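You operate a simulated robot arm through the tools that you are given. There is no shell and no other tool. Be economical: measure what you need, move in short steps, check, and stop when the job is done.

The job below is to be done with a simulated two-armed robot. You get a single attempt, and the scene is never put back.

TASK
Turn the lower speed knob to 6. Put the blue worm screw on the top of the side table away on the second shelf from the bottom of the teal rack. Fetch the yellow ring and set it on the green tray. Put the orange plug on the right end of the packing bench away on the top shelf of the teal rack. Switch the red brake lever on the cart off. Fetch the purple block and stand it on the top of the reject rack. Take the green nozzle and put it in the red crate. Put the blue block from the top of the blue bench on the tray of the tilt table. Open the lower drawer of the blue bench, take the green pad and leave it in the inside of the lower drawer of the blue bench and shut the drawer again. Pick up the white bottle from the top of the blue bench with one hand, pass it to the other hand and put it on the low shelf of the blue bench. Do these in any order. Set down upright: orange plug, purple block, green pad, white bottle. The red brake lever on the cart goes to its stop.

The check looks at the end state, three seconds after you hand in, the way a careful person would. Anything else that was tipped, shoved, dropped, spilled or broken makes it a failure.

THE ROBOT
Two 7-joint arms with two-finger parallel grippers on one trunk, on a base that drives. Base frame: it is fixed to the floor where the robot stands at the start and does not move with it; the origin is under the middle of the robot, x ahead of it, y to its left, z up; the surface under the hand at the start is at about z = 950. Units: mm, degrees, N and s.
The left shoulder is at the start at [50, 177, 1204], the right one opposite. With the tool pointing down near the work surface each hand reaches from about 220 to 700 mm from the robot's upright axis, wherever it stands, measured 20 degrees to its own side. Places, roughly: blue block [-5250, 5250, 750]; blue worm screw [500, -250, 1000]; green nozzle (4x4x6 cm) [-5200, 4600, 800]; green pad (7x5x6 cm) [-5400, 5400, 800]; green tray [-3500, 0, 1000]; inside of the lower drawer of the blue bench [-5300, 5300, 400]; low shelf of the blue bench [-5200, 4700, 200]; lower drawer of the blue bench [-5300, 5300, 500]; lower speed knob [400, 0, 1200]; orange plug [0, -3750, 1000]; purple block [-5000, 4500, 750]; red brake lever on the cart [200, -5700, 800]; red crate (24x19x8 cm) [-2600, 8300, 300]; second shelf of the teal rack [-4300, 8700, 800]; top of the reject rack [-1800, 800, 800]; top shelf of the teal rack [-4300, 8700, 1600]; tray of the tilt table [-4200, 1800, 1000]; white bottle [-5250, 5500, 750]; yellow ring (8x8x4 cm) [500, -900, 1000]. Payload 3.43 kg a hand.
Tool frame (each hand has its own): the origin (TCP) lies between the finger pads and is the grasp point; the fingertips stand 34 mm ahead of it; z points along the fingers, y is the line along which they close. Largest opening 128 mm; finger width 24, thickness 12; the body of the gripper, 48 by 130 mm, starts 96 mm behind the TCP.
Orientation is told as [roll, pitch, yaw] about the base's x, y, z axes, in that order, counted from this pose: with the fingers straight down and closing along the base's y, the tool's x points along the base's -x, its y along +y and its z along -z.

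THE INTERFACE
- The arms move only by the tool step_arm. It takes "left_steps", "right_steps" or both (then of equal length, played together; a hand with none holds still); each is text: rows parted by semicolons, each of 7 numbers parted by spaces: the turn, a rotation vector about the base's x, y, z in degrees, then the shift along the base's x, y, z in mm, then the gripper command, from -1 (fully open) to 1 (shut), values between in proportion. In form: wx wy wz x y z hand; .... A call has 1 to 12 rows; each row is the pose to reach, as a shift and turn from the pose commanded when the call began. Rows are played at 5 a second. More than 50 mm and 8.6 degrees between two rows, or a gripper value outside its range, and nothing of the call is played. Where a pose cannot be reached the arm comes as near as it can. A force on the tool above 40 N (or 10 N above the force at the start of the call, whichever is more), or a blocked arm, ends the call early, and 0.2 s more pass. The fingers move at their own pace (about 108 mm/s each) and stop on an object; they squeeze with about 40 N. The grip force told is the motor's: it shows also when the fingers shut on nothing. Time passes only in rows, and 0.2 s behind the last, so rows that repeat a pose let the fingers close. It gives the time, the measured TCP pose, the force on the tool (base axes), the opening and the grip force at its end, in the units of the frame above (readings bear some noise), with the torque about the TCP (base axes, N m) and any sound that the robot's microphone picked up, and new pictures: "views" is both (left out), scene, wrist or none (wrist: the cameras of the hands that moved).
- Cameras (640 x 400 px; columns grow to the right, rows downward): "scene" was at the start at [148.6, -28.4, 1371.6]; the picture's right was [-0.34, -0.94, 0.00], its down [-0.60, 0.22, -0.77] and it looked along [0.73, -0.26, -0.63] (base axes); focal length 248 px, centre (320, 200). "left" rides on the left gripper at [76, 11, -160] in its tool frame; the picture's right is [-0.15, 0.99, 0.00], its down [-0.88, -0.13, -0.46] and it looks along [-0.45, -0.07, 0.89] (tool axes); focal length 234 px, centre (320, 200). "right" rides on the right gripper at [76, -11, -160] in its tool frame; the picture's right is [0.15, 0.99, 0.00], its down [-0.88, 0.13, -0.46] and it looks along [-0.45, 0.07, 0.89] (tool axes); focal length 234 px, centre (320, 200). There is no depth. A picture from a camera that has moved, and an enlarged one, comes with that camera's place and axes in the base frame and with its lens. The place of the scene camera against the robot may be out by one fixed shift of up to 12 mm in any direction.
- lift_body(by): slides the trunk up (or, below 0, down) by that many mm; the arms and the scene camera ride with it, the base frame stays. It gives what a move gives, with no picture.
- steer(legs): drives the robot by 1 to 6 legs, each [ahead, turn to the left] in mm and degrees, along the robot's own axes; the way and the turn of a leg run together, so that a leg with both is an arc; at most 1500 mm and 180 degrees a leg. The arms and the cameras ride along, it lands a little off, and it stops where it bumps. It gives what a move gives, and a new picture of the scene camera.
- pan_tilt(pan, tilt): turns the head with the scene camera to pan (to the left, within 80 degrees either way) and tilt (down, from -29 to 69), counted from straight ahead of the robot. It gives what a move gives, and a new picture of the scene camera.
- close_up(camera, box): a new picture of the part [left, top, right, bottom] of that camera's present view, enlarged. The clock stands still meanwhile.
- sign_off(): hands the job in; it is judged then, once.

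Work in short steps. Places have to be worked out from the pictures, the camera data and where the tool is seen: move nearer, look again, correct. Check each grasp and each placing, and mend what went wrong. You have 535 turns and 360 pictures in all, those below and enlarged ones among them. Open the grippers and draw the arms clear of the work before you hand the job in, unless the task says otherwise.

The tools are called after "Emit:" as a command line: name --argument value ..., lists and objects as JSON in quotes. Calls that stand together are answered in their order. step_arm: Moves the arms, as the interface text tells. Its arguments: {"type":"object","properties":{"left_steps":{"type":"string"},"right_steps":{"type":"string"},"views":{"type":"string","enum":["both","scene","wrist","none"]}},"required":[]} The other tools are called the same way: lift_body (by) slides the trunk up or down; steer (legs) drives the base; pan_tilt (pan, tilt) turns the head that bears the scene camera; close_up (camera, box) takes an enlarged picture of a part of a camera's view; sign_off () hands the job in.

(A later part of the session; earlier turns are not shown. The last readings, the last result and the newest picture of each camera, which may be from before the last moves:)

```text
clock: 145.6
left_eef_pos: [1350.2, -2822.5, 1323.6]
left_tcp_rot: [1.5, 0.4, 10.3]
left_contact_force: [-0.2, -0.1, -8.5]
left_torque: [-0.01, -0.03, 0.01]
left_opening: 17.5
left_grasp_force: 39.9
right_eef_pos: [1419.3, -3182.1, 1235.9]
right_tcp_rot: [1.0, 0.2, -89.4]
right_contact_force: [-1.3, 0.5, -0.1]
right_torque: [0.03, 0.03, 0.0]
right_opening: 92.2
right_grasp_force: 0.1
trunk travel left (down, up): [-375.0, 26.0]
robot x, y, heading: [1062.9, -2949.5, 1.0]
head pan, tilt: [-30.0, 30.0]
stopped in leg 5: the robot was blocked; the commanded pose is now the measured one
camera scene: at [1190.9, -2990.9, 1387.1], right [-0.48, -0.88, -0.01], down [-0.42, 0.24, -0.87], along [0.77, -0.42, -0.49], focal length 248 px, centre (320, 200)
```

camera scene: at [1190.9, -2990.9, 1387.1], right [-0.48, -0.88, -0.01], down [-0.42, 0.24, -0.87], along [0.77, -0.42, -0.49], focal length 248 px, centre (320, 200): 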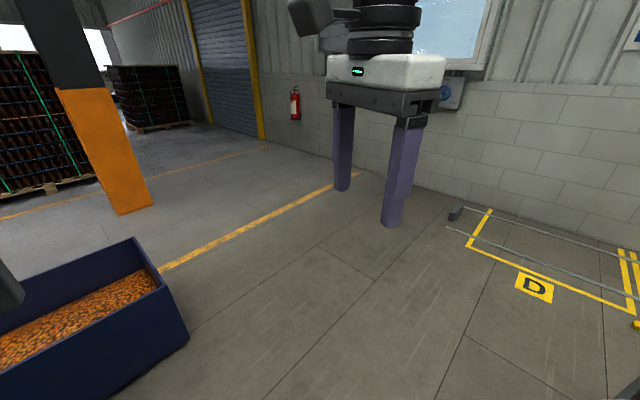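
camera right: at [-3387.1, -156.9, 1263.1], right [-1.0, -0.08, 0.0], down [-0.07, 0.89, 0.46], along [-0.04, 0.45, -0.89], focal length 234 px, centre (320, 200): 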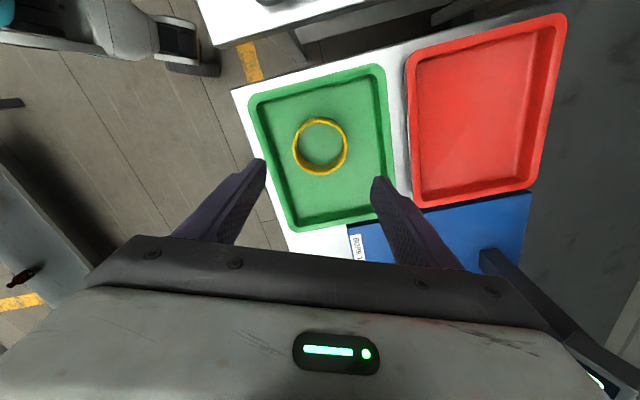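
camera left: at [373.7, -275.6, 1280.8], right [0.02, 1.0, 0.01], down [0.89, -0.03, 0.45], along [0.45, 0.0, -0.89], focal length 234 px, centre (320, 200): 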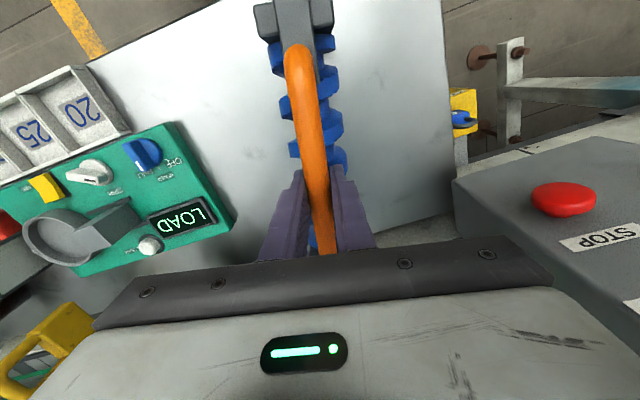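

Blocked at x≈1063. I look left and right to see what I touched.

Emit:
pan_tilt --pan 75 --tilt 45

Emit:
pan_tilt --pan -78 --tilt 40

```text
clock: 147.4
left_eef_pos: [1351.1, -2823.7, 1324.6]
left_tcp_rot: [1.3, 0.3, 9.8]
left_contact_force: [5.9, 56.1, -33.6]
left_torque: [-9.33, -1.17, -4.57]
left_opening: 17.5
left_grasp_force: 40.1
right_eef_pos: [1418.0, -3183.7, 1237.4]
right_tcp_rot: [1.1, 0.1, -89.5]
right_contact_force: [0.3, -0.6, 0.3]
right_torque: [-0.04, 0.01, 0.02]
right_opening: 92.3
right_grasp_force: 0.1
trunk travel left (down, up): [-375.0, 26.0]
robot x, y, heading: [1060.3, -2944.0, 1.1]
head pan, tilt: [75.0, 45.0]
camera scene: at [1190.8, -2914.0, 1375.0], right [0.4, -0.92, 0.0], down [-0.55, -0.24, -0.8], along [0.74, 0.32, -0.6], focal length 248 px, centre (320, 200)
```

scene: 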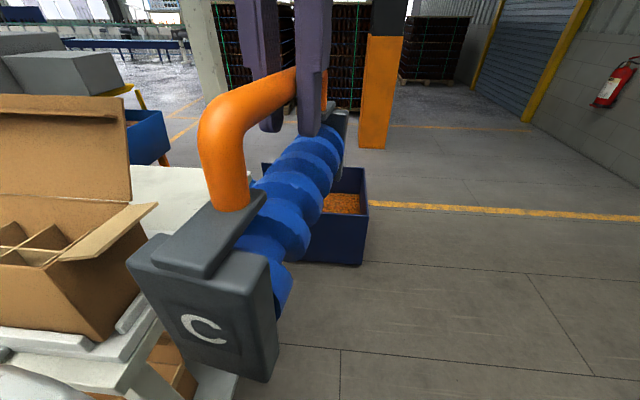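

```text
clock: 149.8
left_eef_pos: [1349.9, -2823.7, 1325.5]
left_tcp_rot: [1.4, 0.0, 10.1]
left_contact_force: [0.2, 0.0, -9.2]
left_torque: [-0.02, -0.05, 0.0]
left_opening: 17.5
left_grasp_force: 40.3
right_eef_pos: [1419.4, -3182.4, 1236.7]
right_tcp_rot: [1.1, 0.3, -89.6]
right_contact_force: [0.7, 0.5, -0.8]
right_torque: [-0.03, -0.02, 0.0]
right_opening: 92.0
right_grasp_force: 0.0
trunk travel left (down, up): [-375.0, 26.0]
robot x, y, heading: [1068.1, -2945.4, 0.9]
head pan, tilt: [-78.0, 40.0]
camera scene: at [1131.3, -3030.3, 1370.1], right [-0.97, -0.22, -0.02], down [-0.13, 0.63, -0.77], along [0.18, -0.74, -0.64], focal length 248 px, centre (320, 200)
```

scene: 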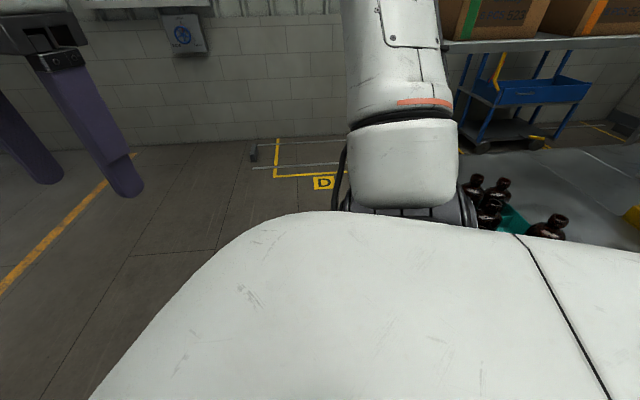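

Emit:
close_up --camera "scene" --box '[420, 120, 640, 260]'

```text
2.86 times, centred on (530, 190) of scene
camera zoom: at [1131.3, -3030.3, 1370.1], right [-0.97, -0.22, -0.02], down [-0.13, 0.63, -0.77], along [0.18, -0.74, -0.64], focal length 708 px, centre (-280, 229)
```

zoom: 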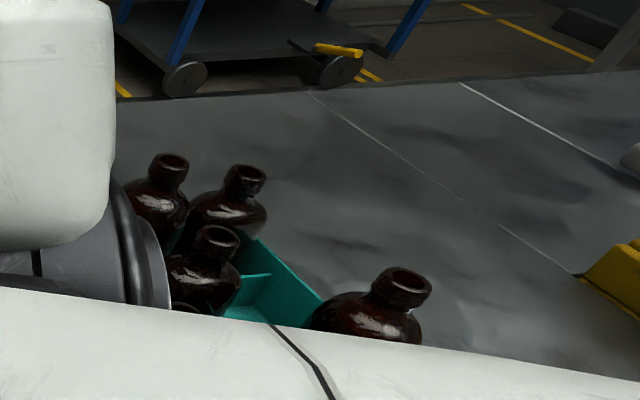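

The right elbow is beside the bottle crate. I back straight off a little and recheck the crate.

Emit:
steer --legs '[[-350, 0]]'

```text
clock: 152.1
left_eef_pos: [1021.2, -2827.1, 1322.3]
left_tcp_rot: [1.3, 1.1, 10.1]
left_contact_force: [-0.3, 0.3, -9.4]
left_torque: [-0.04, -0.05, 0.02]
left_opening: 17.3
left_grasp_force: 40.4
right_eef_pos: [1088.9, -3184.8, 1232.7]
right_tcp_rot: [0.0, 0.0, -89.6]
right_contact_force: [-0.2, -0.5, 0.1]
right_torque: [0.02, -0.04, 0.01]
right_opening: 92.0
right_grasp_force: 0.0
trunk travel left (down, up): [-375.0, 26.0]
robot x, y, heading: [714.4, -2952.0, 0.8]
head pan, tilt: [-78.0, 40.0]
camera scene: at [802.5, -3032.1, 1370.7], right [-0.97, -0.22, 0.0], down [-0.14, 0.63, -0.77], along [0.17, -0.75, -0.64], focal length 248 px, centre (320, 200)
```

scene: 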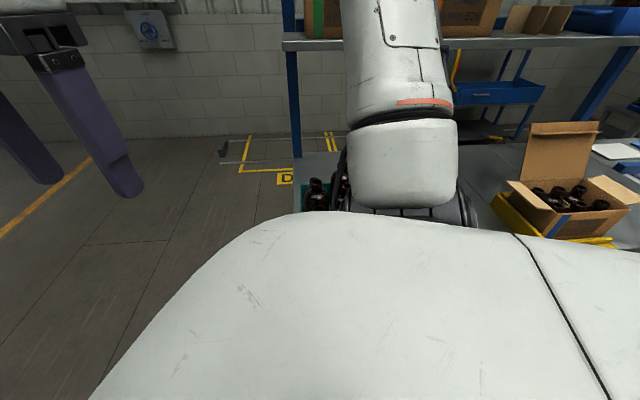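

Emit:
steer --legs '[[-350, 0]]'

Emit:
pan_tilt --pan -45 --tilt 25

Emit:
close_up --camera "scene" --box '[220, 120, 500, 320]'

```text
clock: 154.3
left_eef_pos: [673.7, -2831.8, 1321.5]
left_tcp_rot: [1.2, 1.2, 10.0]
left_contact_force: [0.3, 0.3, -8.6]
left_torque: [0.0, -0.05, 0.02]
left_opening: 17.6
left_grasp_force: 40.2
right_eef_pos: [739.7, -3190.6, 1233.1]
right_tcp_rot: [0.0, 0.0, -89.7]
right_contact_force: [0.0, 0.6, 0.7]
right_torque: [-0.03, -0.02, -0.01]
right_opening: 92.3
right_grasp_force: 0.1
trunk travel left (down, up): [-375.0, 26.0]
robot x, y, heading: [367.2, -2955.0, 0.7]
head pan, tilt: [-78.0, 40.0]
camera scene: at [454.8, -3037.0, 1370.7], right [-0.98, -0.22, 0.0], down [-0.14, 0.63, -0.77], along [0.17, -0.75, -0.64], focal length 248 px, centre (320, 200)
```

scene: 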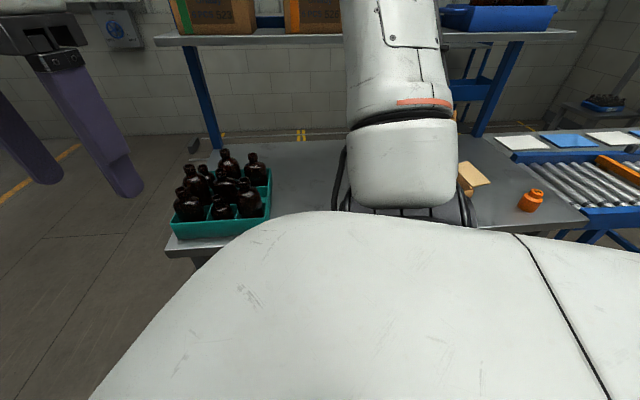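

```text
clock: 155.3
left_eef_pos: [674.7, -2831.3, 1321.0]
left_tcp_rot: [1.3, 1.2, 10.0]
left_contact_force: [-1.0, 0.5, -8.2]
left_torque: [0.0, -0.04, 0.03]
left_opening: 17.7
left_grasp_force: 39.8
right_eef_pos: [742.0, -3190.4, 1231.8]
right_tcp_rot: [0.0, 0.0, -89.7]
right_contact_force: [-0.2, -0.7, 0.3]
right_torque: [0.0, 0.03, -0.03]
right_opening: 92.0
right_grasp_force: 0.1
trunk travel left (down, up): [-375.0, 26.0]
robot x, y, heading: [367.4, -2956.0, 0.4]
head pan, tilt: [-45.0, 25.0]
camera scene: at [502.5, -3018.5, 1394.0], right [-0.7, -0.71, 0.0], down [-0.3, 0.3, -0.91], along [0.65, -0.63, -0.42], focal length 248 px, centre (320, 200)
```

scene: 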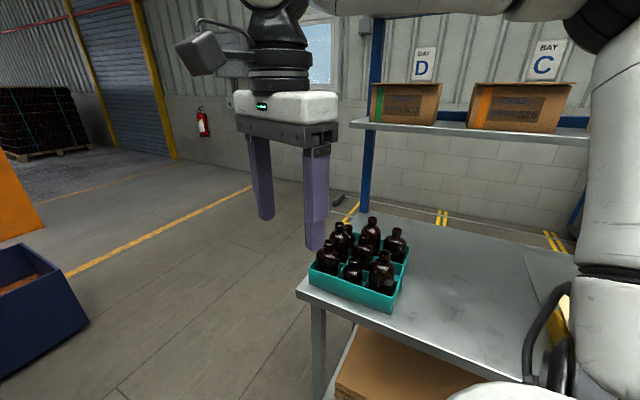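

```text
2.00 times, centred on (360, 220) of scene
camera zoom: at [502.5, -3018.5, 1394.0], right [-0.7, -0.71, 0.0], down [-0.3, 0.3, -0.91], along [0.65, -0.63, -0.42], focal length 496 px, centre (240, 160)
```

zoom: 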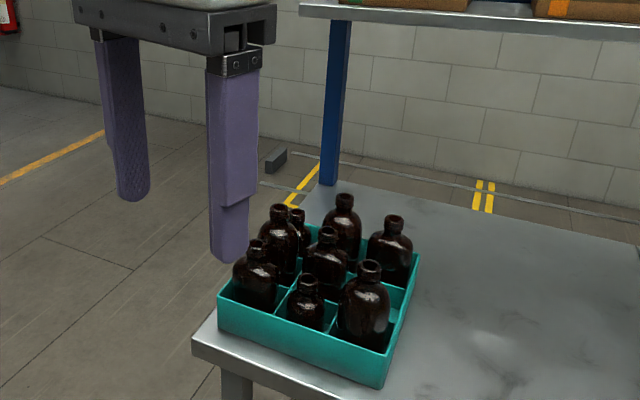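

The crate is intact (all nine bottles upright). The gap is too narrow for the base, so I take the route on the conveyor's other end: back up to (≈-1550,-2960) and face it.

Emit:
steer --legs '[[-1500, 0], [-450, 0], [0, -90]]'

Emit:
pan_tilt --pan 0 --tilt 20

```text
clock: 168.9
left_eef_pos: [-1457.6, -3290.4, 1321.3]
left_tcp_rot: [1.3, 1.0, -80.0]
left_contact_force: [0.0, 0.1, -9.1]
left_torque: [-0.04, -0.02, 0.01]
left_opening: 17.5
left_grasp_force: 40.5
right_eef_pos: [-1817.1, -3357.5, 1232.1]
right_tcp_rot: [0.0, 0.0, -179.7]
right_contact_force: [0.6, -0.4, 0.4]
right_torque: [-0.03, -0.03, -0.02]
right_opening: 92.3
right_grasp_force: 0.0
trunk travel left (down, up): [-375.0, 26.0]
robot x, y, heading: [-1580.8, -2986.4, -89.5]
head pan, tilt: [-45.0, 25.0]
camera scene: at [-1646.3, -3121.0, 1394.0], right [-0.72, 0.7, 0.0], down [0.3, 0.3, -0.91], along [-0.63, -0.65, -0.42], focal length 248 px, centre (320, 200)
```

scene: 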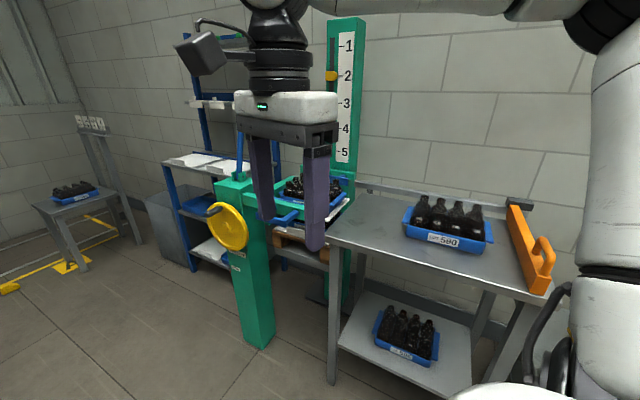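

```text
clock: 170.0
left_eef_pos: [-1457.0, -3292.4, 1321.4]
left_tcp_rot: [1.3, 1.1, -80.0]
left_contact_force: [-0.1, 0.0, -8.9]
left_torque: [-0.06, 0.02, -0.02]
left_opening: 17.4
left_grasp_force: 40.0
right_eef_pos: [-1815.2, -3358.7, 1231.0]
right_tcp_rot: [0.0, 0.0, -179.7]
right_contact_force: [0.3, 0.0, 0.9]
right_torque: [0.03, 0.02, 0.04]
right_opening: 92.2
right_grasp_force: 0.1
trunk travel left (down, up): [-375.0, 26.0]
robot x, y, heading: [-1580.8, -2987.9, -89.5]
head pan, tilt: [0.0, 20.0]
camera scene: at [-1580.8, -3148.3, 1402.1], right [-1.0, -0.01, 0.0], down [0.0, 0.34, -0.94], along [0.01, -0.94, -0.34], focal length 248 px, centre (320, 200)
```

scene: 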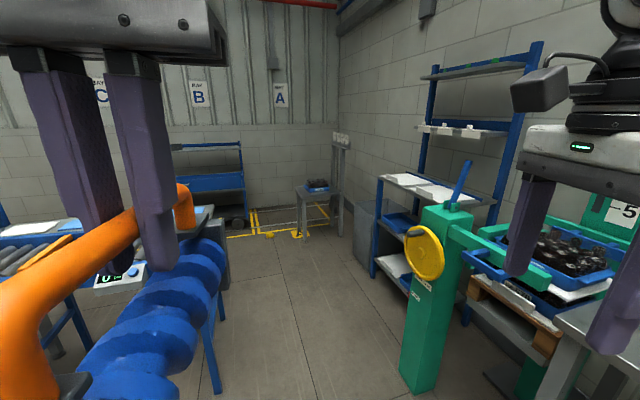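

The gap between conveyor and the green post is ~1 m, centred on x≈-1520; clear beyond. I drive through and turn toward the cart.

Emit:
steer --legs '[[0, 2], [1050, 0], [1010, 0], [0, 92]]'

```text
clock: 184.5
left_eef_pos: [-1188.8, -4899.2, 1321.7]
left_tcp_rot: [1.3, 1.3, 14.4]
left_contact_force: [0.0, 0.0, -9.1]
left_torque: [0.0, 0.0, -0.01]
left_opening: 17.6
left_grasp_force: 40.0
right_eef_pos: [-1094.8, -5251.4, 1231.7]
right_tcp_rot: [0.0, 0.0, -85.3]
right_contact_force: [-0.1, 0.0, -0.1]
right_torque: [-0.03, -0.04, 0.03]
right_opening: 92.2
right_grasp_force: 0.1
trunk travel left (down, up): [-375.0, 26.0]
robot x, y, heading: [-1483.9, -5050.5, 5.2]
head pan, tilt: [0.0, 20.0]
camera scene: at [-1323.1, -5031.5, 1402.1], right [0.09, -1.0, 0.0], down [-0.34, -0.03, -0.94], along [0.94, 0.08, -0.34], focal length 248 px, centre (320, 200)
```

scene: 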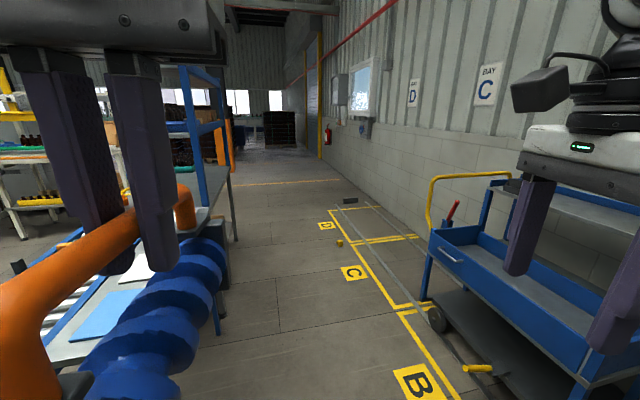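

Lever is at about [60,-5670] on the far front corner of the cart. I drive along the corridor and turn toward it.

Emit:
steer --legs '[[0, -3], [1300, 0], [0, -62]]'

Emit:
pan_tilt --pan 0 --tilt 35

```text
clock: 194.2
left_eef_pos: [69.2, -5203.0, 1321.3]
left_tcp_rot: [1.4, 1.2, -50.3]
left_contact_force: [0.0, -0.2, -9.2]
left_torque: [-0.03, -0.02, 0.01]
left_opening: 17.6
left_grasp_force: 40.0
right_eef_pos: [-210.8, -5438.3, 1231.9]
right_tcp_rot: [-0.1, 0.0, -150.1]
right_contact_force: [-0.3, 0.5, 0.1]
right_torque: [0.0, -0.01, -0.01]
right_opening: 92.3
right_grasp_force: 0.0
trunk travel left (down, up): [-375.0, 26.0]
robot x, y, heading: [-193.3, -5002.3, -59.5]
head pan, tilt: [0.0, 20.0]
camera scene: at [-110.3, -5138.3, 1402.1], right [-0.86, -0.51, 0.0], down [-0.17, 0.3, -0.94], along [0.48, -0.81, -0.34], focal length 248 px, centre (320, 200)
```

scene: 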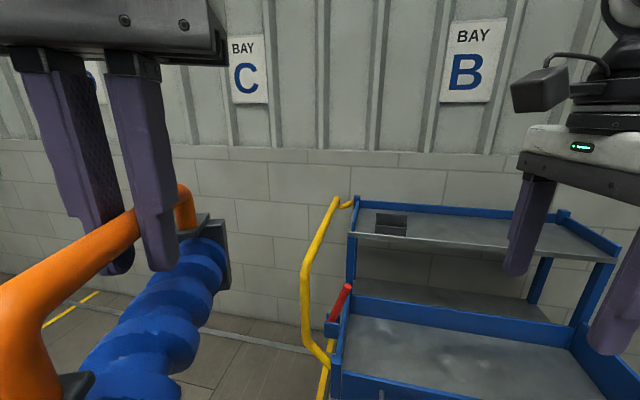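

```text
clock: 194.9
left_eef_pos: [68.6, -5202.2, 1321.3]
left_tcp_rot: [1.4, 1.1, -50.3]
left_contact_force: [-0.1, -0.5, -7.6]
left_torque: [-0.03, -0.04, 0.0]
left_opening: 17.7
left_grasp_force: 40.2
right_eef_pos: [-212.0, -5438.8, 1230.1]
right_tcp_rot: [0.1, 0.1, -150.0]
right_contact_force: [-1.1, 0.4, -0.8]
right_torque: [0.0, 0.01, 0.02]
right_opening: 92.4
right_grasp_force: 0.1
trunk travel left (down, up): [-375.0, 26.0]
robot x, y, heading: [-191.1, -4997.9, -59.7]
head pan, tilt: [0.0, 35.0]
camera scene: at [-112.7, -5133.8, 1378.3], right [-0.86, -0.51, 0.0], down [-0.29, 0.49, -0.82], along [0.41, -0.71, -0.57], focal length 248 px, centre (320, 200)
```

scene: 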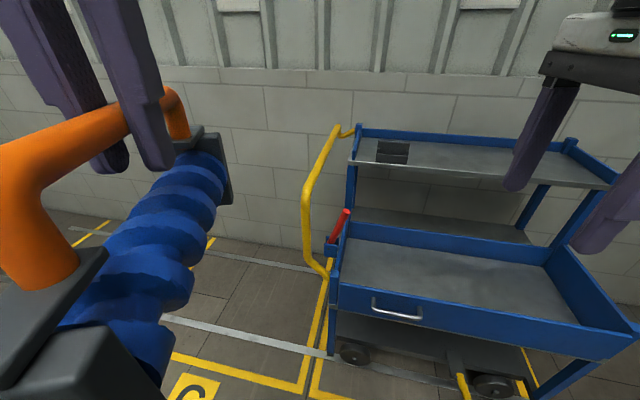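

Emit:
close_up --camera "scene" --box '[290, 180, 390, 290]'

```text
3.64 times, centred on (340, 235) of scene
camera zoom: at [-112.7, -5133.8, 1378.3], right [-0.86, -0.51, 0.0], down [-0.29, 0.49, -0.82], along [0.41, -0.71, -0.57], focal length 901 px, centre (247, 73)
```

zoom: 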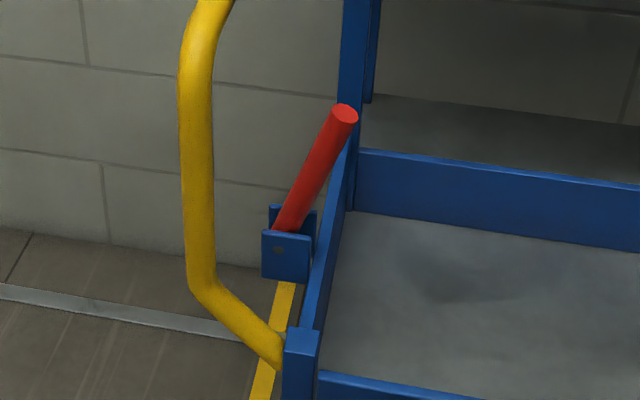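

The lever pivots in a bracket on the cart's end panel and leans toward the cart. I move 170 mm closer and align the right hand so its fingers straddle it along the cart's long axis.

Emit:
steer --legs '[[170, 0]]'

Emit:
step_arm --right_steps "0 0 8.2 0 0 0 -0.2; 0 0 16.4 0 0 0 -0.2; 0 0 24.6 10 0 0 -0.2; 0 0 32.8 20 0 0 -0.2; 0 0 41 40 0 0 -0.2; 0 0 49.2 60 0 0 -0.2; 0 0 57.4 80 0 0 -0.2; 0 0 65.6 100 0 0 -0.2; 0 0 73 120 0 0 -0.2" --views "both"

```text
clock: 196.4
left_eef_pos: [154.4, -5348.5, 1321.1]
left_tcp_rot: [1.4, 1.2, -50.3]
left_contact_force: [0.5, -0.5, -8.3]
left_torque: [0.0, 0.02, 0.01]
left_opening: 17.3
left_grasp_force: 39.6
right_eef_pos: [-125.0, -5584.8, 1231.5]
right_tcp_rot: [0.0, 0.0, -150.1]
right_contact_force: [0.0, -0.5, -0.4]
right_torque: [0.02, 0.04, 0.02]
right_opening: 92.1
right_grasp_force: 0.1
trunk travel left (down, up): [-375.0, 26.0]
robot x, y, heading: [-103.3, -5143.4, -59.5]
head pan, tilt: [0.0, 35.0]
camera scene: at [-27.1, -5280.1, 1378.1], right [-0.86, -0.51, 0.0], down [-0.29, 0.5, -0.82], along [0.41, -0.71, -0.57], focal length 248 px, centre (320, 200)
```

scene: 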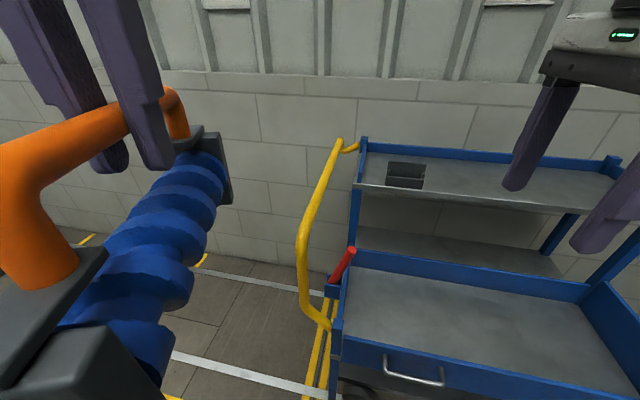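

```text
clock: 198.4
left_eef_pos: [154.6, -5348.9, 1319.9]
left_tcp_rot: [1.4, 1.2, -50.4]
left_contact_force: [0.2, 0.0, -8.3]
left_torque: [-0.02, -0.01, -0.02]
left_opening: 17.6
left_grasp_force: 40.0
right_eef_pos: [-26.6, -5585.6, 1228.2]
right_tcp_rot: [0.1, 0.0, -77.2]
right_contact_force: [-0.4, -0.9, 0.0]
right_torque: [0.01, 0.0, -0.03]
right_opening: 77.1
right_grasp_force: 0.1
right hand out of reach, approached as far as the arm can: row 8, 9
trunk travel left (down, up): [-375.0, 26.0]
robot x, y, heading: [-106.7, -5144.2, -59.5]
head pan, tilt: [0.0, 35.0]
camera scene: at [-27.4, -5279.8, 1378.2], right [-0.86, -0.51, 0.0], down [-0.29, 0.5, -0.82], along [0.41, -0.71, -0.57], focal length 248 px, centre (320, 200)
camera right: at [-54.7, -5514.9, 1388.0], right [0.93, 0.36, 0.0], down [0.32, -0.83, 0.46], along [0.17, -0.42, -0.89], focal length 234 px, centre (320, 200)
```

scene: 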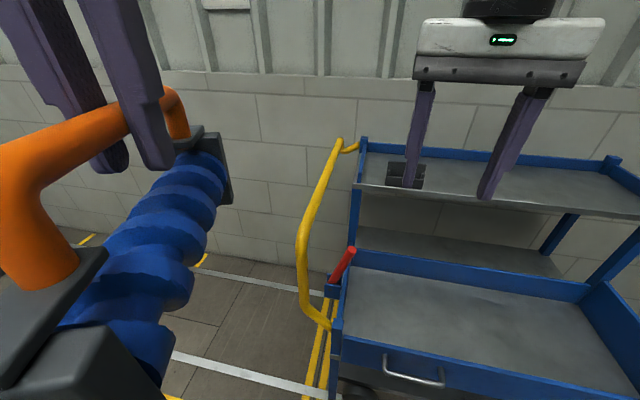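
right: 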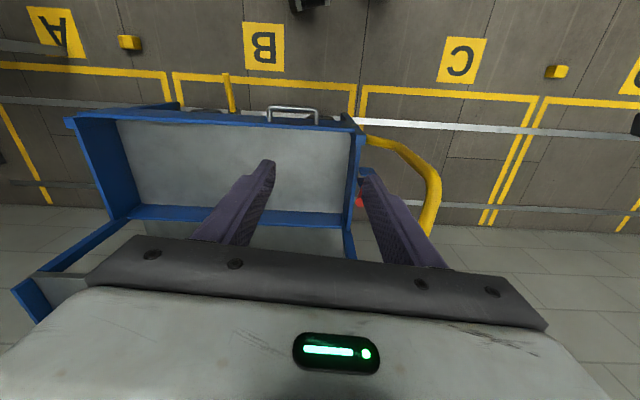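

Lever tip triangulates to ≈[124,-5717,901] and its bracket to ≈[143,-5660,802]. I bring the right hand above it for a clear wrist view.

Emit:
step_arm --right_steps "0 0 0 15 -20 -30 -0.4; 0 0 0 30 -40 -60 -0.4; 0 0 0 50 -60 -90 -0.4; 0 0 0 75 -80 -105 -0.4; 0 0 0 95 -95 -108 -0.4" --views "wrist"

Emit:
close_up --camera "right" --box '[240, 100, 400, 240]'

```text
clock: 199.6
left_eef_pos: [152.7, -5348.3, 1321.1]
left_tcp_rot: [1.5, 1.2, -50.5]
left_contact_force: [0.0, 0.3, -9.1]
left_torque: [-0.03, 0.02, -0.01]
left_opening: 17.8
left_grasp_force: 40.2
right_eef_pos: [-2.8, -5660.7, 1111.5]
right_tcp_rot: [0.1, 0.0, -77.0]
right_contact_force: [-0.4, 0.0, 0.2]
right_torque: [0.01, -0.01, -0.01]
right_opening: 90.1
right_grasp_force: 0.0
right hand out of reach, approached as far as the arm can: row 1, 2, 3, 4, 5
trunk travel left (down, up): [-375.0, 26.0]
robot x, y, heading: [-105.9, -5147.7, -59.4]
head pan, tilt: [0.0, 35.0]
camera right: at [-30.5, -5591.3, 1270.9], right [0.93, 0.36, 0.0], down [0.32, -0.83, 0.46], along [0.17, -0.42, -0.89], focal length 234 px, centre (320, 200)
```

right: 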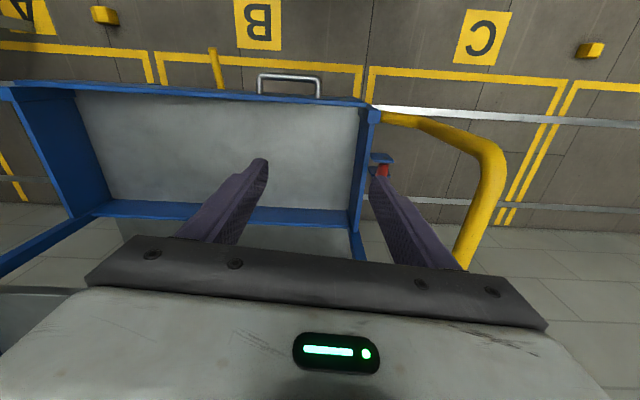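

```text
2.86 times, centred on (320, 170) of right
camera zoom: at [-30.5, -5591.3, 1270.9], right [0.93, 0.36, 0.0], down [0.32, -0.83, 0.46], along [0.17, -0.42, -0.89], focal length 669 px, centre (320, 286)
```

zoom: 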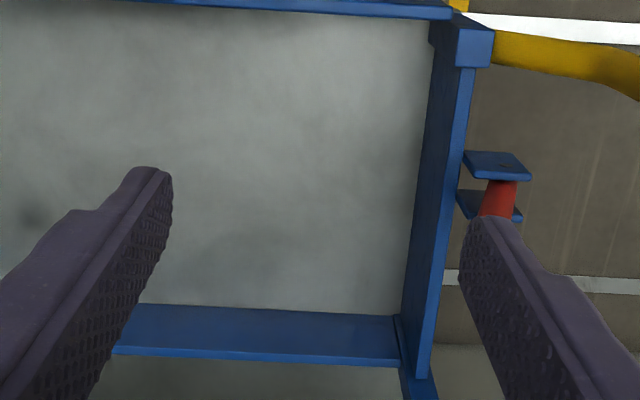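

The bracket plates face front/back, so the lever swings along the cart's long axis and now leans in toward the cart: pivot ≈[150,-5692,790], tip ≈[118,-5705,915]. The arm can't reach across that far, so I raise it and turn the robot 20° left.

Emit:
step_arm --right_steps "0 0 0 -5 10 45 -0.4; 0 0 0 -10 20 90 -0.4; 0 0 0 -10 20 125 -0.4" --views "none"

Emit:
steer --legs '[[0, 20]]'

```text
clock: 200.4
left_eef_pos: [152.7, -5347.0, 1321.9]
left_tcp_rot: [1.3, 1.1, -50.4]
left_contact_force: [-1.8, 0.0, -9.5]
left_torque: [-0.01, 0.04, 0.0]
left_opening: 17.5
left_grasp_force: 40.0
right_eef_pos: [-35.6, -5638.1, 1231.1]
right_tcp_rot: [0.1, 0.0, -77.0]
right_contact_force: [-0.1, 0.1, 0.8]
right_torque: [-0.02, 0.0, 0.01]
right_opening: 89.6
right_grasp_force: 0.0
right hand out of reach, approached as far as the arm can: row 1, 2, 3
trunk travel left (down, up): [-375.0, 26.0]
robot x, y, heading: [-106.3, -5143.3, -59.7]
head pan, tilt: [0.0, 35.0]
```

```text
clock: 201.9
left_eef_pos: [207.5, -5246.3, 1320.9]
left_tcp_rot: [1.3, 1.2, -30.3]
left_contact_force: [-0.1, -0.2, -9.2]
left_torque: [-0.03, -0.02, -0.02]
left_opening: 17.4
left_grasp_force: 39.7
right_eef_pos: [130.7, -5585.0, 1230.0]
right_tcp_rot: [0.0, 0.0, -57.0]
right_contact_force: [1.0, 0.5, -0.4]
right_torque: [0.02, -0.01, -0.04]
right_opening: 89.5
right_grasp_force: 0.0
trunk travel left (down, up): [-375.0, 26.0]
robot x, y, heading: [-110.2, -5144.2, -39.2]
head pan, tilt: [0.0, 35.0]
camera scene: at [14.9, -5243.4, 1378.2], right [-0.64, -0.77, 0.0], down [-0.44, 0.37, -0.82], along [0.63, -0.52, -0.57], focal length 248 px, centre (320, 200)
```

scene: 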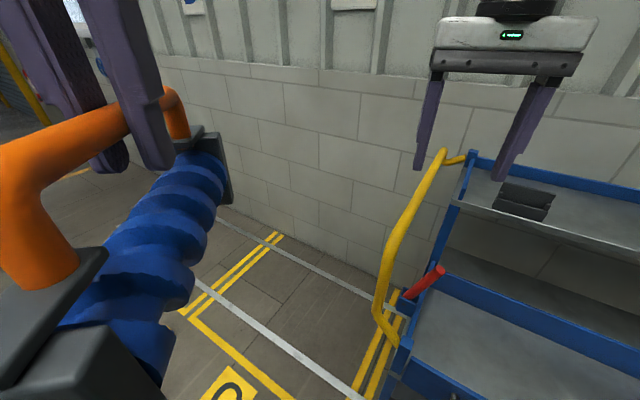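

Turned. Lever tip re-measured ≈[128,-5698,915]. I align yaw and lower the hand above it with fingers either side.

Emit:
step_arm --right_steps "0 0 -6 0 -20 -40 -0.3; 0 0 -12 -3 -45 -80 -0.3; 0 0 -17 -6 -70 -120 -0.3; 0 0 -17 -6 -95 -160 -0.3; 0 0 -17 -6 -110 -190 -0.3" --views "both"

```text
clock: 203.1
left_eef_pos: [207.6, -5247.5, 1321.3]
left_tcp_rot: [1.4, 1.3, -30.2]
left_contact_force: [0.2, 0.2, -9.4]
left_torque: [-0.01, -0.01, 0.0]
left_opening: 17.7
left_grasp_force: 40.2
right_eef_pos: [126.1, -5695.0, 1037.9]
right_tcp_rot: [0.1, 0.0, -74.0]
right_contact_force: [-0.8, 0.2, 0.2]
right_torque: [0.02, 0.01, -0.01]
right_opening: 83.3
right_grasp_force: 0.0
trunk travel left (down, up): [-375.0, 26.0]
robot x, y, heading: [-103.0, -5143.3, -39.7]
head pan, tilt: [0.0, 35.0]
camera scene: at [14.7, -5244.2, 1378.2], right [-0.64, -0.77, 0.0], down [-0.44, 0.37, -0.82], along [0.63, -0.52, -0.57], focal length 248 px, centre (320, 200)
camera right: at [94.4, -5625.7, 1199.4], right [0.91, 0.41, 0.0], down [0.37, -0.81, 0.46], along [0.19, -0.41, -0.89], focal length 234 px, centre (320, 200)
```

scene: 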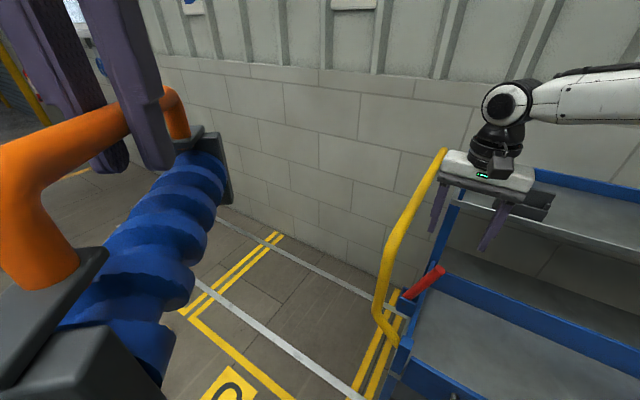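
right: 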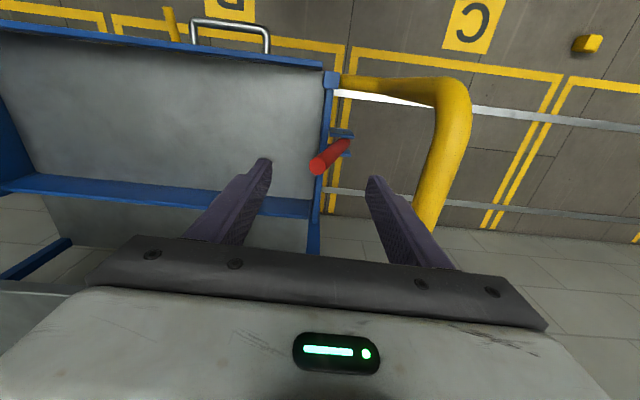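

Clear view: the lever leans toward the cart (tip ≈[133,-5717]). To keep clear of the yellow handle I'll turn the hand 90° (narrow side), close the fingers and push the lever outward (+x) from its inner side.

Emit:
step_arm --right_steps "0 0 8.2 -4 -2 0 0; 0 0 16.4 -8 -4 0 0.5; 0 0 24.6 -12 -6 0 1; 0 0 32.8 -16 -8 0 1; 0 0 41 -20 -10 0 1; 0 0 49.2 -24 -12 0 1; 0 0 57.4 -28 -14 0 1; 0 0 65.6 -32 -16 0 1; 0 0 73.8 -36 -18 0 1; 0 0 82 -40 -18 0 1; 0 0 90 -40 -18 0 1" --views "both"

```text
clock: 205.5
left_eef_pos: [208.4, -5247.0, 1321.0]
left_tcp_rot: [1.4, 1.2, -30.4]
left_contact_force: [0.0, 0.6, -8.2]
left_torque: [-0.02, 0.01, 0.02]
left_opening: 17.6
left_grasp_force: 40.0
right_eef_pos: [86.5, -5710.9, 1040.1]
right_tcp_rot: [0.0, -0.1, 16.1]
right_contact_force: [0.1, -0.1, 0.9]
right_torque: [0.05, -0.02, -0.02]
right_opening: 0.0
right_grasp_force: 32.4
trunk travel left (down, up): [-375.0, 26.0]
robot x, y, heading: [-105.4, -5142.8, -39.6]
head pan, tilt: [0.0, 35.0]
camera scene: at [14.6, -5243.8, 1378.2], right [-0.64, -0.77, 0.0], down [-0.44, 0.37, -0.82], along [0.63, -0.52, -0.57], focal length 248 px, centre (320, 200)
camera right: at [16.0, -5744.1, 1200.4], right [-0.42, 0.91, 0.0], down [0.81, 0.37, 0.46], along [0.41, 0.19, -0.89], focal length 234 px, centre (320, 200)
```

scene: 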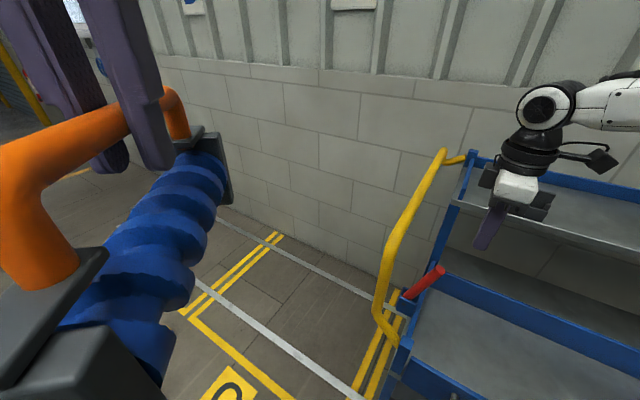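
right: 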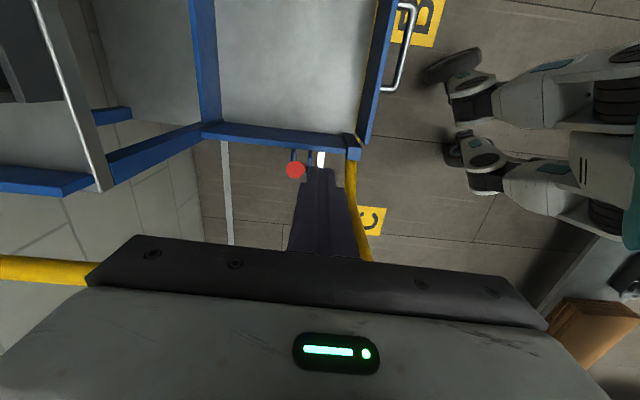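

Tip now reads ≈[126,-5723]. I lower the closed fingers beside its inner side to TCP z≈908.

Emit:
step_arm --right_steps "0 0 0 3 -6 -40 1; 0 0 0 5 -11 -80 1; 0 0 0 5 -11 -115 1; 0 0 0 5 -11 -132 1" --views "both"

```text
clock: 206.5
left_eef_pos: [208.4, -5247.4, 1320.6]
left_tcp_rot: [1.3, 1.2, -30.3]
left_contact_force: [0.4, -0.2, -8.0]
left_torque: [-0.01, -0.02, 0.01]
left_opening: 17.3
left_grasp_force: 40.0
right_eef_pos: [90.8, -5723.1, 907.5]
right_tcp_rot: [0.0, 0.1, 15.9]
right_contact_force: [-0.6, -0.2, -0.5]
right_torque: [0.0, 0.0, 0.0]
right_opening: 0.1
right_grasp_force: 32.5
trunk travel left (down, up): [-375.0, 26.0]
robot x, y, heading: [-103.8, -5141.8, -39.5]
head pan, tilt: [0.0, 35.0]
camera scene: at [14.7, -5243.8, 1378.2], right [-0.64, -0.77, 0.0], down [-0.44, 0.37, -0.82], along [0.63, -0.52, -0.57], focal length 248 px, centre (320, 200)
camera right: at [21.2, -5755.4, 1067.6], right [-0.41, 0.91, 0.0], down [0.81, 0.37, 0.46], along [0.41, 0.19, -0.89], focal length 234 px, centre (320, 200)
```

scene: 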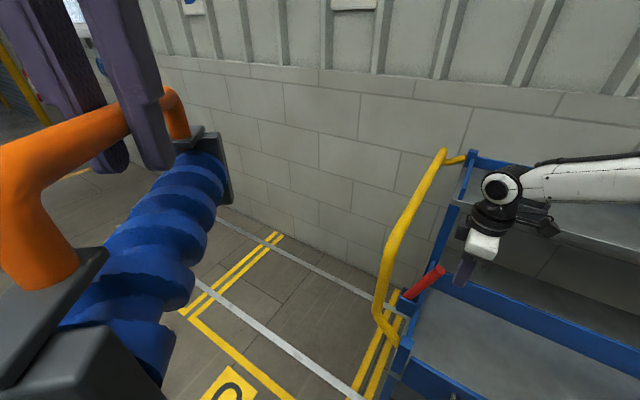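
right: 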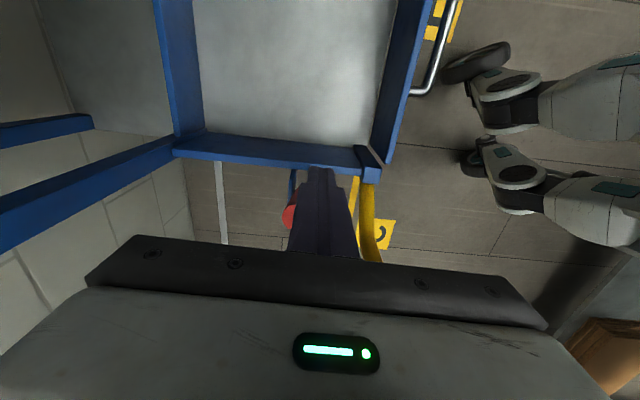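

The lever is still ~17 mm farther back than the fingers. Shift y by -17, then push +x in small steps.

Emit:
step_arm --right_steps "0 0 0 -6 -10 0 1; 0 0 0 -8 -18 -5 1; 0 0 0 5 -15 -5 1; 0 0 0 20 -11 -5 1; 0 0 0 30 -8 -5 1; 0 0 0 40 -5 -5 1" --views "both"

```text
clock: 207.9
left_eef_pos: [208.6, -5247.1, 1321.4]
left_tcp_rot: [1.4, 1.2, -30.3]
left_contact_force: [0.1, 0.6, -8.5]
left_torque: [-0.03, -0.03, -0.05]
left_opening: 17.4
left_grasp_force: 40.4
right_eef_pos: [115.5, -5726.5, 908.8]
right_tcp_rot: [0.0, 0.0, 16.0]
right_contact_force: [-2.3, 0.1, 1.2]
right_torque: [-0.03, 0.08, 0.03]
right_opening: 0.1
right_grasp_force: 32.6
right hand out of reach, approached as far as the arm can: row 5, 6
trunk travel left (down, up): [-375.0, 26.0]
robot x, y, heading: [-104.6, -5145.6, -39.5]
head pan, tilt: [0.0, 35.0]
camera scene: at [14.4, -5243.8, 1378.2], right [-0.64, -0.77, 0.0], down [-0.44, 0.37, -0.82], along [0.63, -0.52, -0.57], focal length 248 px, centre (320, 200)
camera right: at [47.0, -5758.7, 1068.6], right [-0.41, 0.91, 0.0], down [0.81, 0.37, 0.46], along [0.41, 0.19, -0.89], focal length 234 px, centre (320, 200)
```

scene: 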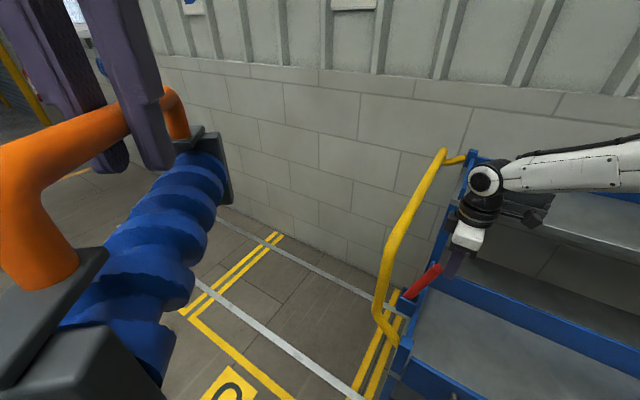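
right: 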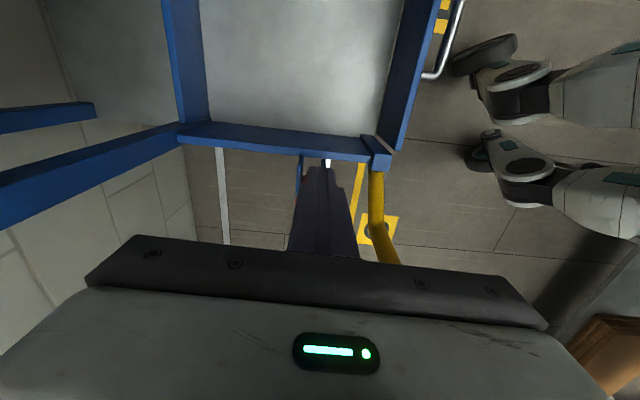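

The lever has begun to move (tip shifted), but the arm is at its reach limit. A small left turn of the base moves the hand exactly along the push direction, so I use that.

Emit:
steer --legs '[[0, 3]]'

```text
clock: 208.7
left_eef_pos: [213.7, -5231.1, 1320.7]
left_tcp_rot: [1.3, 1.2, -27.3]
left_contact_force: [0.4, 0.3, -10.0]
left_torque: [-0.04, 0.01, 0.03]
left_opening: 17.5
left_grasp_force: 39.9
right_eef_pos: [147.7, -5714.6, 909.0]
right_tcp_rot: [-0.1, -0.1, 19.0]
right_contact_force: [-0.7, -0.3, -0.4]
right_torque: [0.02, 0.04, -0.02]
right_opening: 0.0
right_grasp_force: 32.8
trunk travel left (down, up): [-375.0, 26.0]
robot x, y, heading: [-108.8, -5145.3, -36.7]
head pan, tilt: [0.0, 35.0]
camera scene: at [20.0, -5236.9, 1378.2], right [-0.6, -0.8, 0.0], down [-0.46, 0.34, -0.82], along [0.66, -0.49, -0.57], focal length 248 px, centre (320, 200)
```

scene: 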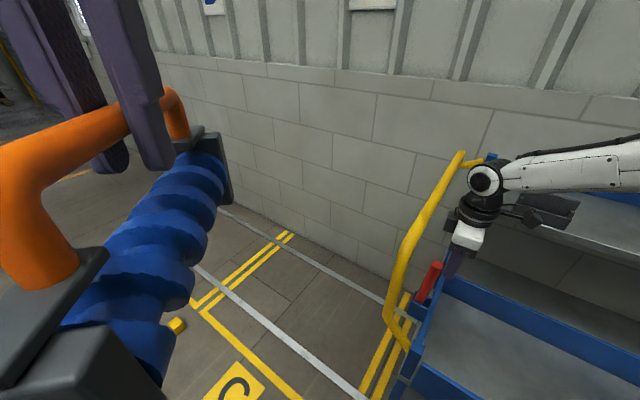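

The lever follows (now near upright, low force). Continue turning +4°.

Emit:
steer --legs '[[0, 4]]'

```text
clock: 209.6
left_eef_pos: [217.6, -5207.7, 1320.1]
left_tcp_rot: [1.3, 1.2, -23.2]
left_contact_force: [-0.3, -0.1, -8.7]
left_torque: [-0.03, -0.03, 0.03]
left_opening: 17.1
left_grasp_force: 40.1
right_eef_pos: [187.0, -5693.1, 909.0]
right_tcp_rot: [0.0, 0.0, 23.1]
right_contact_force: [-0.4, -0.5, 0.7]
right_torque: [-0.01, -0.01, 0.01]
right_opening: 0.0
right_grasp_force: 32.6
trunk travel left (down, up): [-375.0, 26.0]
robot x, y, heading: [-104.8, -5143.5, -32.8]
head pan, tilt: [0.0, 35.0]
camera scene: at [25.5, -5227.7, 1378.3], right [-0.54, -0.84, 0.0], down [-0.48, 0.31, -0.82], along [0.69, -0.44, -0.57], focal length 248 px, centre (320, 200)
```

scene: 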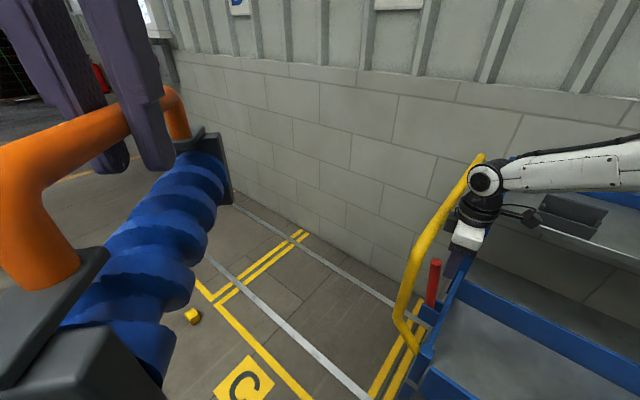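

Emit:
step_arm --right_steps "0 0 0 0 0 0 1" --views "wrist"

Emit:
close_up --camera "scene" --box '[390, 140, 530, 350]'

```text
clock: 210.0
left_eef_pos: [217.4, -5208.0, 1320.6]
left_tcp_rot: [1.4, 1.3, -23.3]
left_contact_force: [0.6, 0.6, -7.9]
left_torque: [0.0, -0.04, 0.02]
left_opening: 17.5
left_grasp_force: 39.9
right_eef_pos: [186.1, -5695.0, 908.7]
right_tcp_rot: [-0.1, -0.1, 23.1]
right_contact_force: [-0.4, -0.1, 0.0]
right_torque: [0.04, 0.0, 0.03]
right_opening: 0.2
right_grasp_force: 33.1
trunk travel left (down, up): [-375.0, 26.0]
robot x, y, heading: [-105.9, -5140.7, -32.7]
head pan, tilt: [0.0, 35.0]
camera right: at [121.6, -5735.3, 1068.8], right [-0.52, 0.85, 0.0], down [0.76, 0.46, 0.46], along [0.39, 0.24, -0.89], focal length 234 px, centre (320, 200)
```

right: 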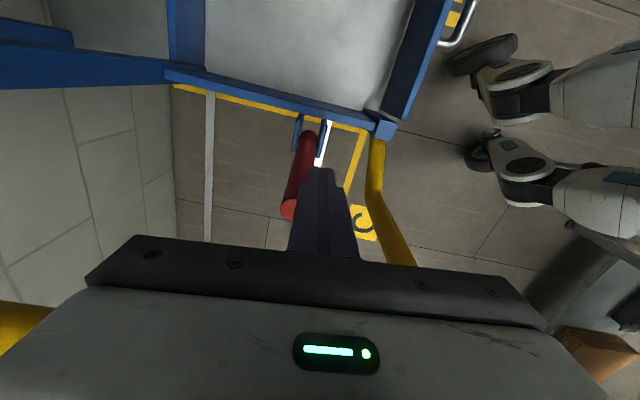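

```text
1.90 times, centred on (460, 245) of scene
camera zoom: at [25.9, -5228.1, 1378.2], right [-0.54, -0.84, 0.0], down [-0.48, 0.31, -0.82], along [0.69, -0.44, -0.57], focal length 472 px, centre (53, 114)
```

zoom: 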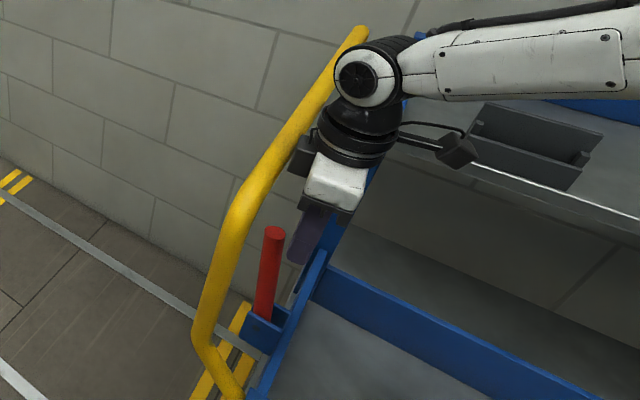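

The lever now leans outward, moving freely with no stop yet; the fingers drift off its side. Driving 40 mm ahead moves the hand (+33,-22), pushing further and recentring.

Emit:
steer --legs '[[40, 0]]'

Emit:
step_arm --right_steps "0 0 0 5 0 0 1; 0 0 0 10 2 0 1" --views "wrist"

```text
clock: 210.9
left_eef_pos: [250.2, -5228.8, 1322.2]
left_tcp_rot: [1.3, 1.2, -23.3]
left_contact_force: [-0.2, 0.7, -9.1]
left_torque: [-0.04, -0.02, 0.0]
left_opening: 17.4
left_grasp_force: 39.9
right_eef_pos: [221.7, -5716.0, 912.5]
right_tcp_rot: [-0.3, -0.4, 22.9]
right_contact_force: [2.5, -4.2, 23.9]
right_torque: [1.26, -0.65, -0.22]
right_opening: 0.2
right_grasp_force: 33.5
trunk travel left (down, up): [-375.0, 26.0]
robot x, y, heading: [-74.2, -5163.2, -32.3]
head pan, tilt: [0.0, 35.0]
camera scene: at [58.3, -5248.1, 1378.8], right [-0.54, -0.84, 0.0], down [-0.48, 0.31, -0.82], along [0.69, -0.44, -0.57], focal length 248 px, centre (320, 200)
```

scene: 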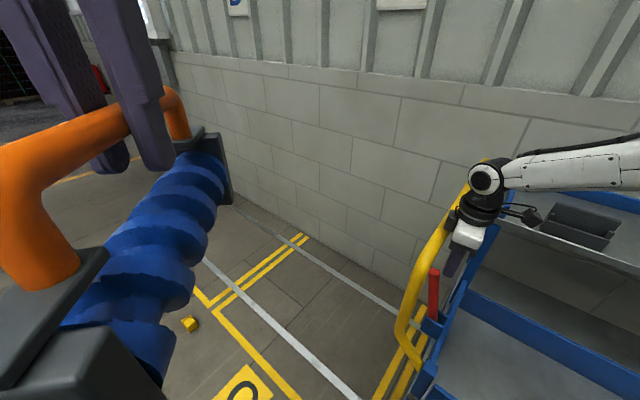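

```text
clock: 211.5
left_eef_pos: [250.8, -5229.8, 1320.3]
left_tcp_rot: [1.5, 1.1, -23.3]
left_contact_force: [0.9, 0.2, -9.5]
left_torque: [0.0, -0.04, -0.02]
left_opening: 17.5
left_grasp_force: 40.3
right_eef_pos: [225.2, -5715.8, 913.5]
right_tcp_rot: [-0.3, -0.4, 22.8]
right_contact_force: [-0.5, -1.0, 0.1]
right_torque: [-0.03, 0.05, 0.02]
right_opening: 0.1
right_grasp_force: 33.2
right hand out of reach, approached as far as the arm can: row 1, 2
trunk travel left (down, up): [-375.0, 26.0]
robot x, y, heading: [-70.2, -5168.1, -32.7]
head pan, tilt: [0.0, 35.0]
camera right: at [159.4, -5755.0, 1073.4], right [-0.52, 0.85, -0.01], down [0.76, 0.46, 0.46], along [0.4, 0.24, -0.89], focal length 234 px, centre (320, 200)
```

right: 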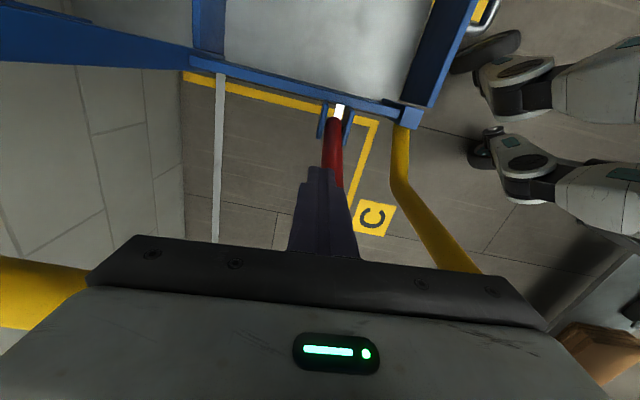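

Emit:
close_up --camera "scene" --box '[370, 140, 530, 390]'

```text
1.60 times, centred on (450, 265) of scene
camera zoom: at [59.8, -5249.8, 1378.1], right [-0.54, -0.84, 0.0], down [-0.48, 0.31, -0.82], along [0.69, -0.44, -0.57], focal length 397 px, centre (112, 96)
```

zoom: 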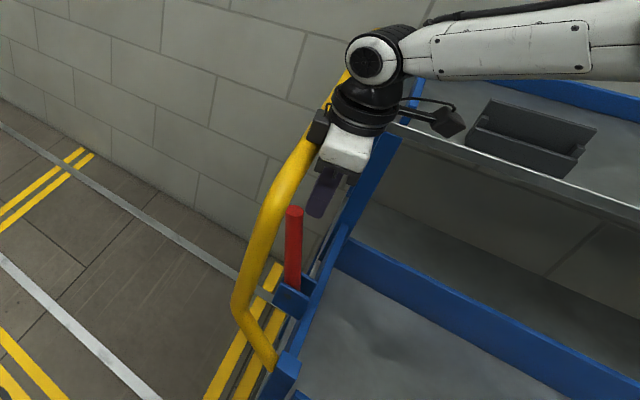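

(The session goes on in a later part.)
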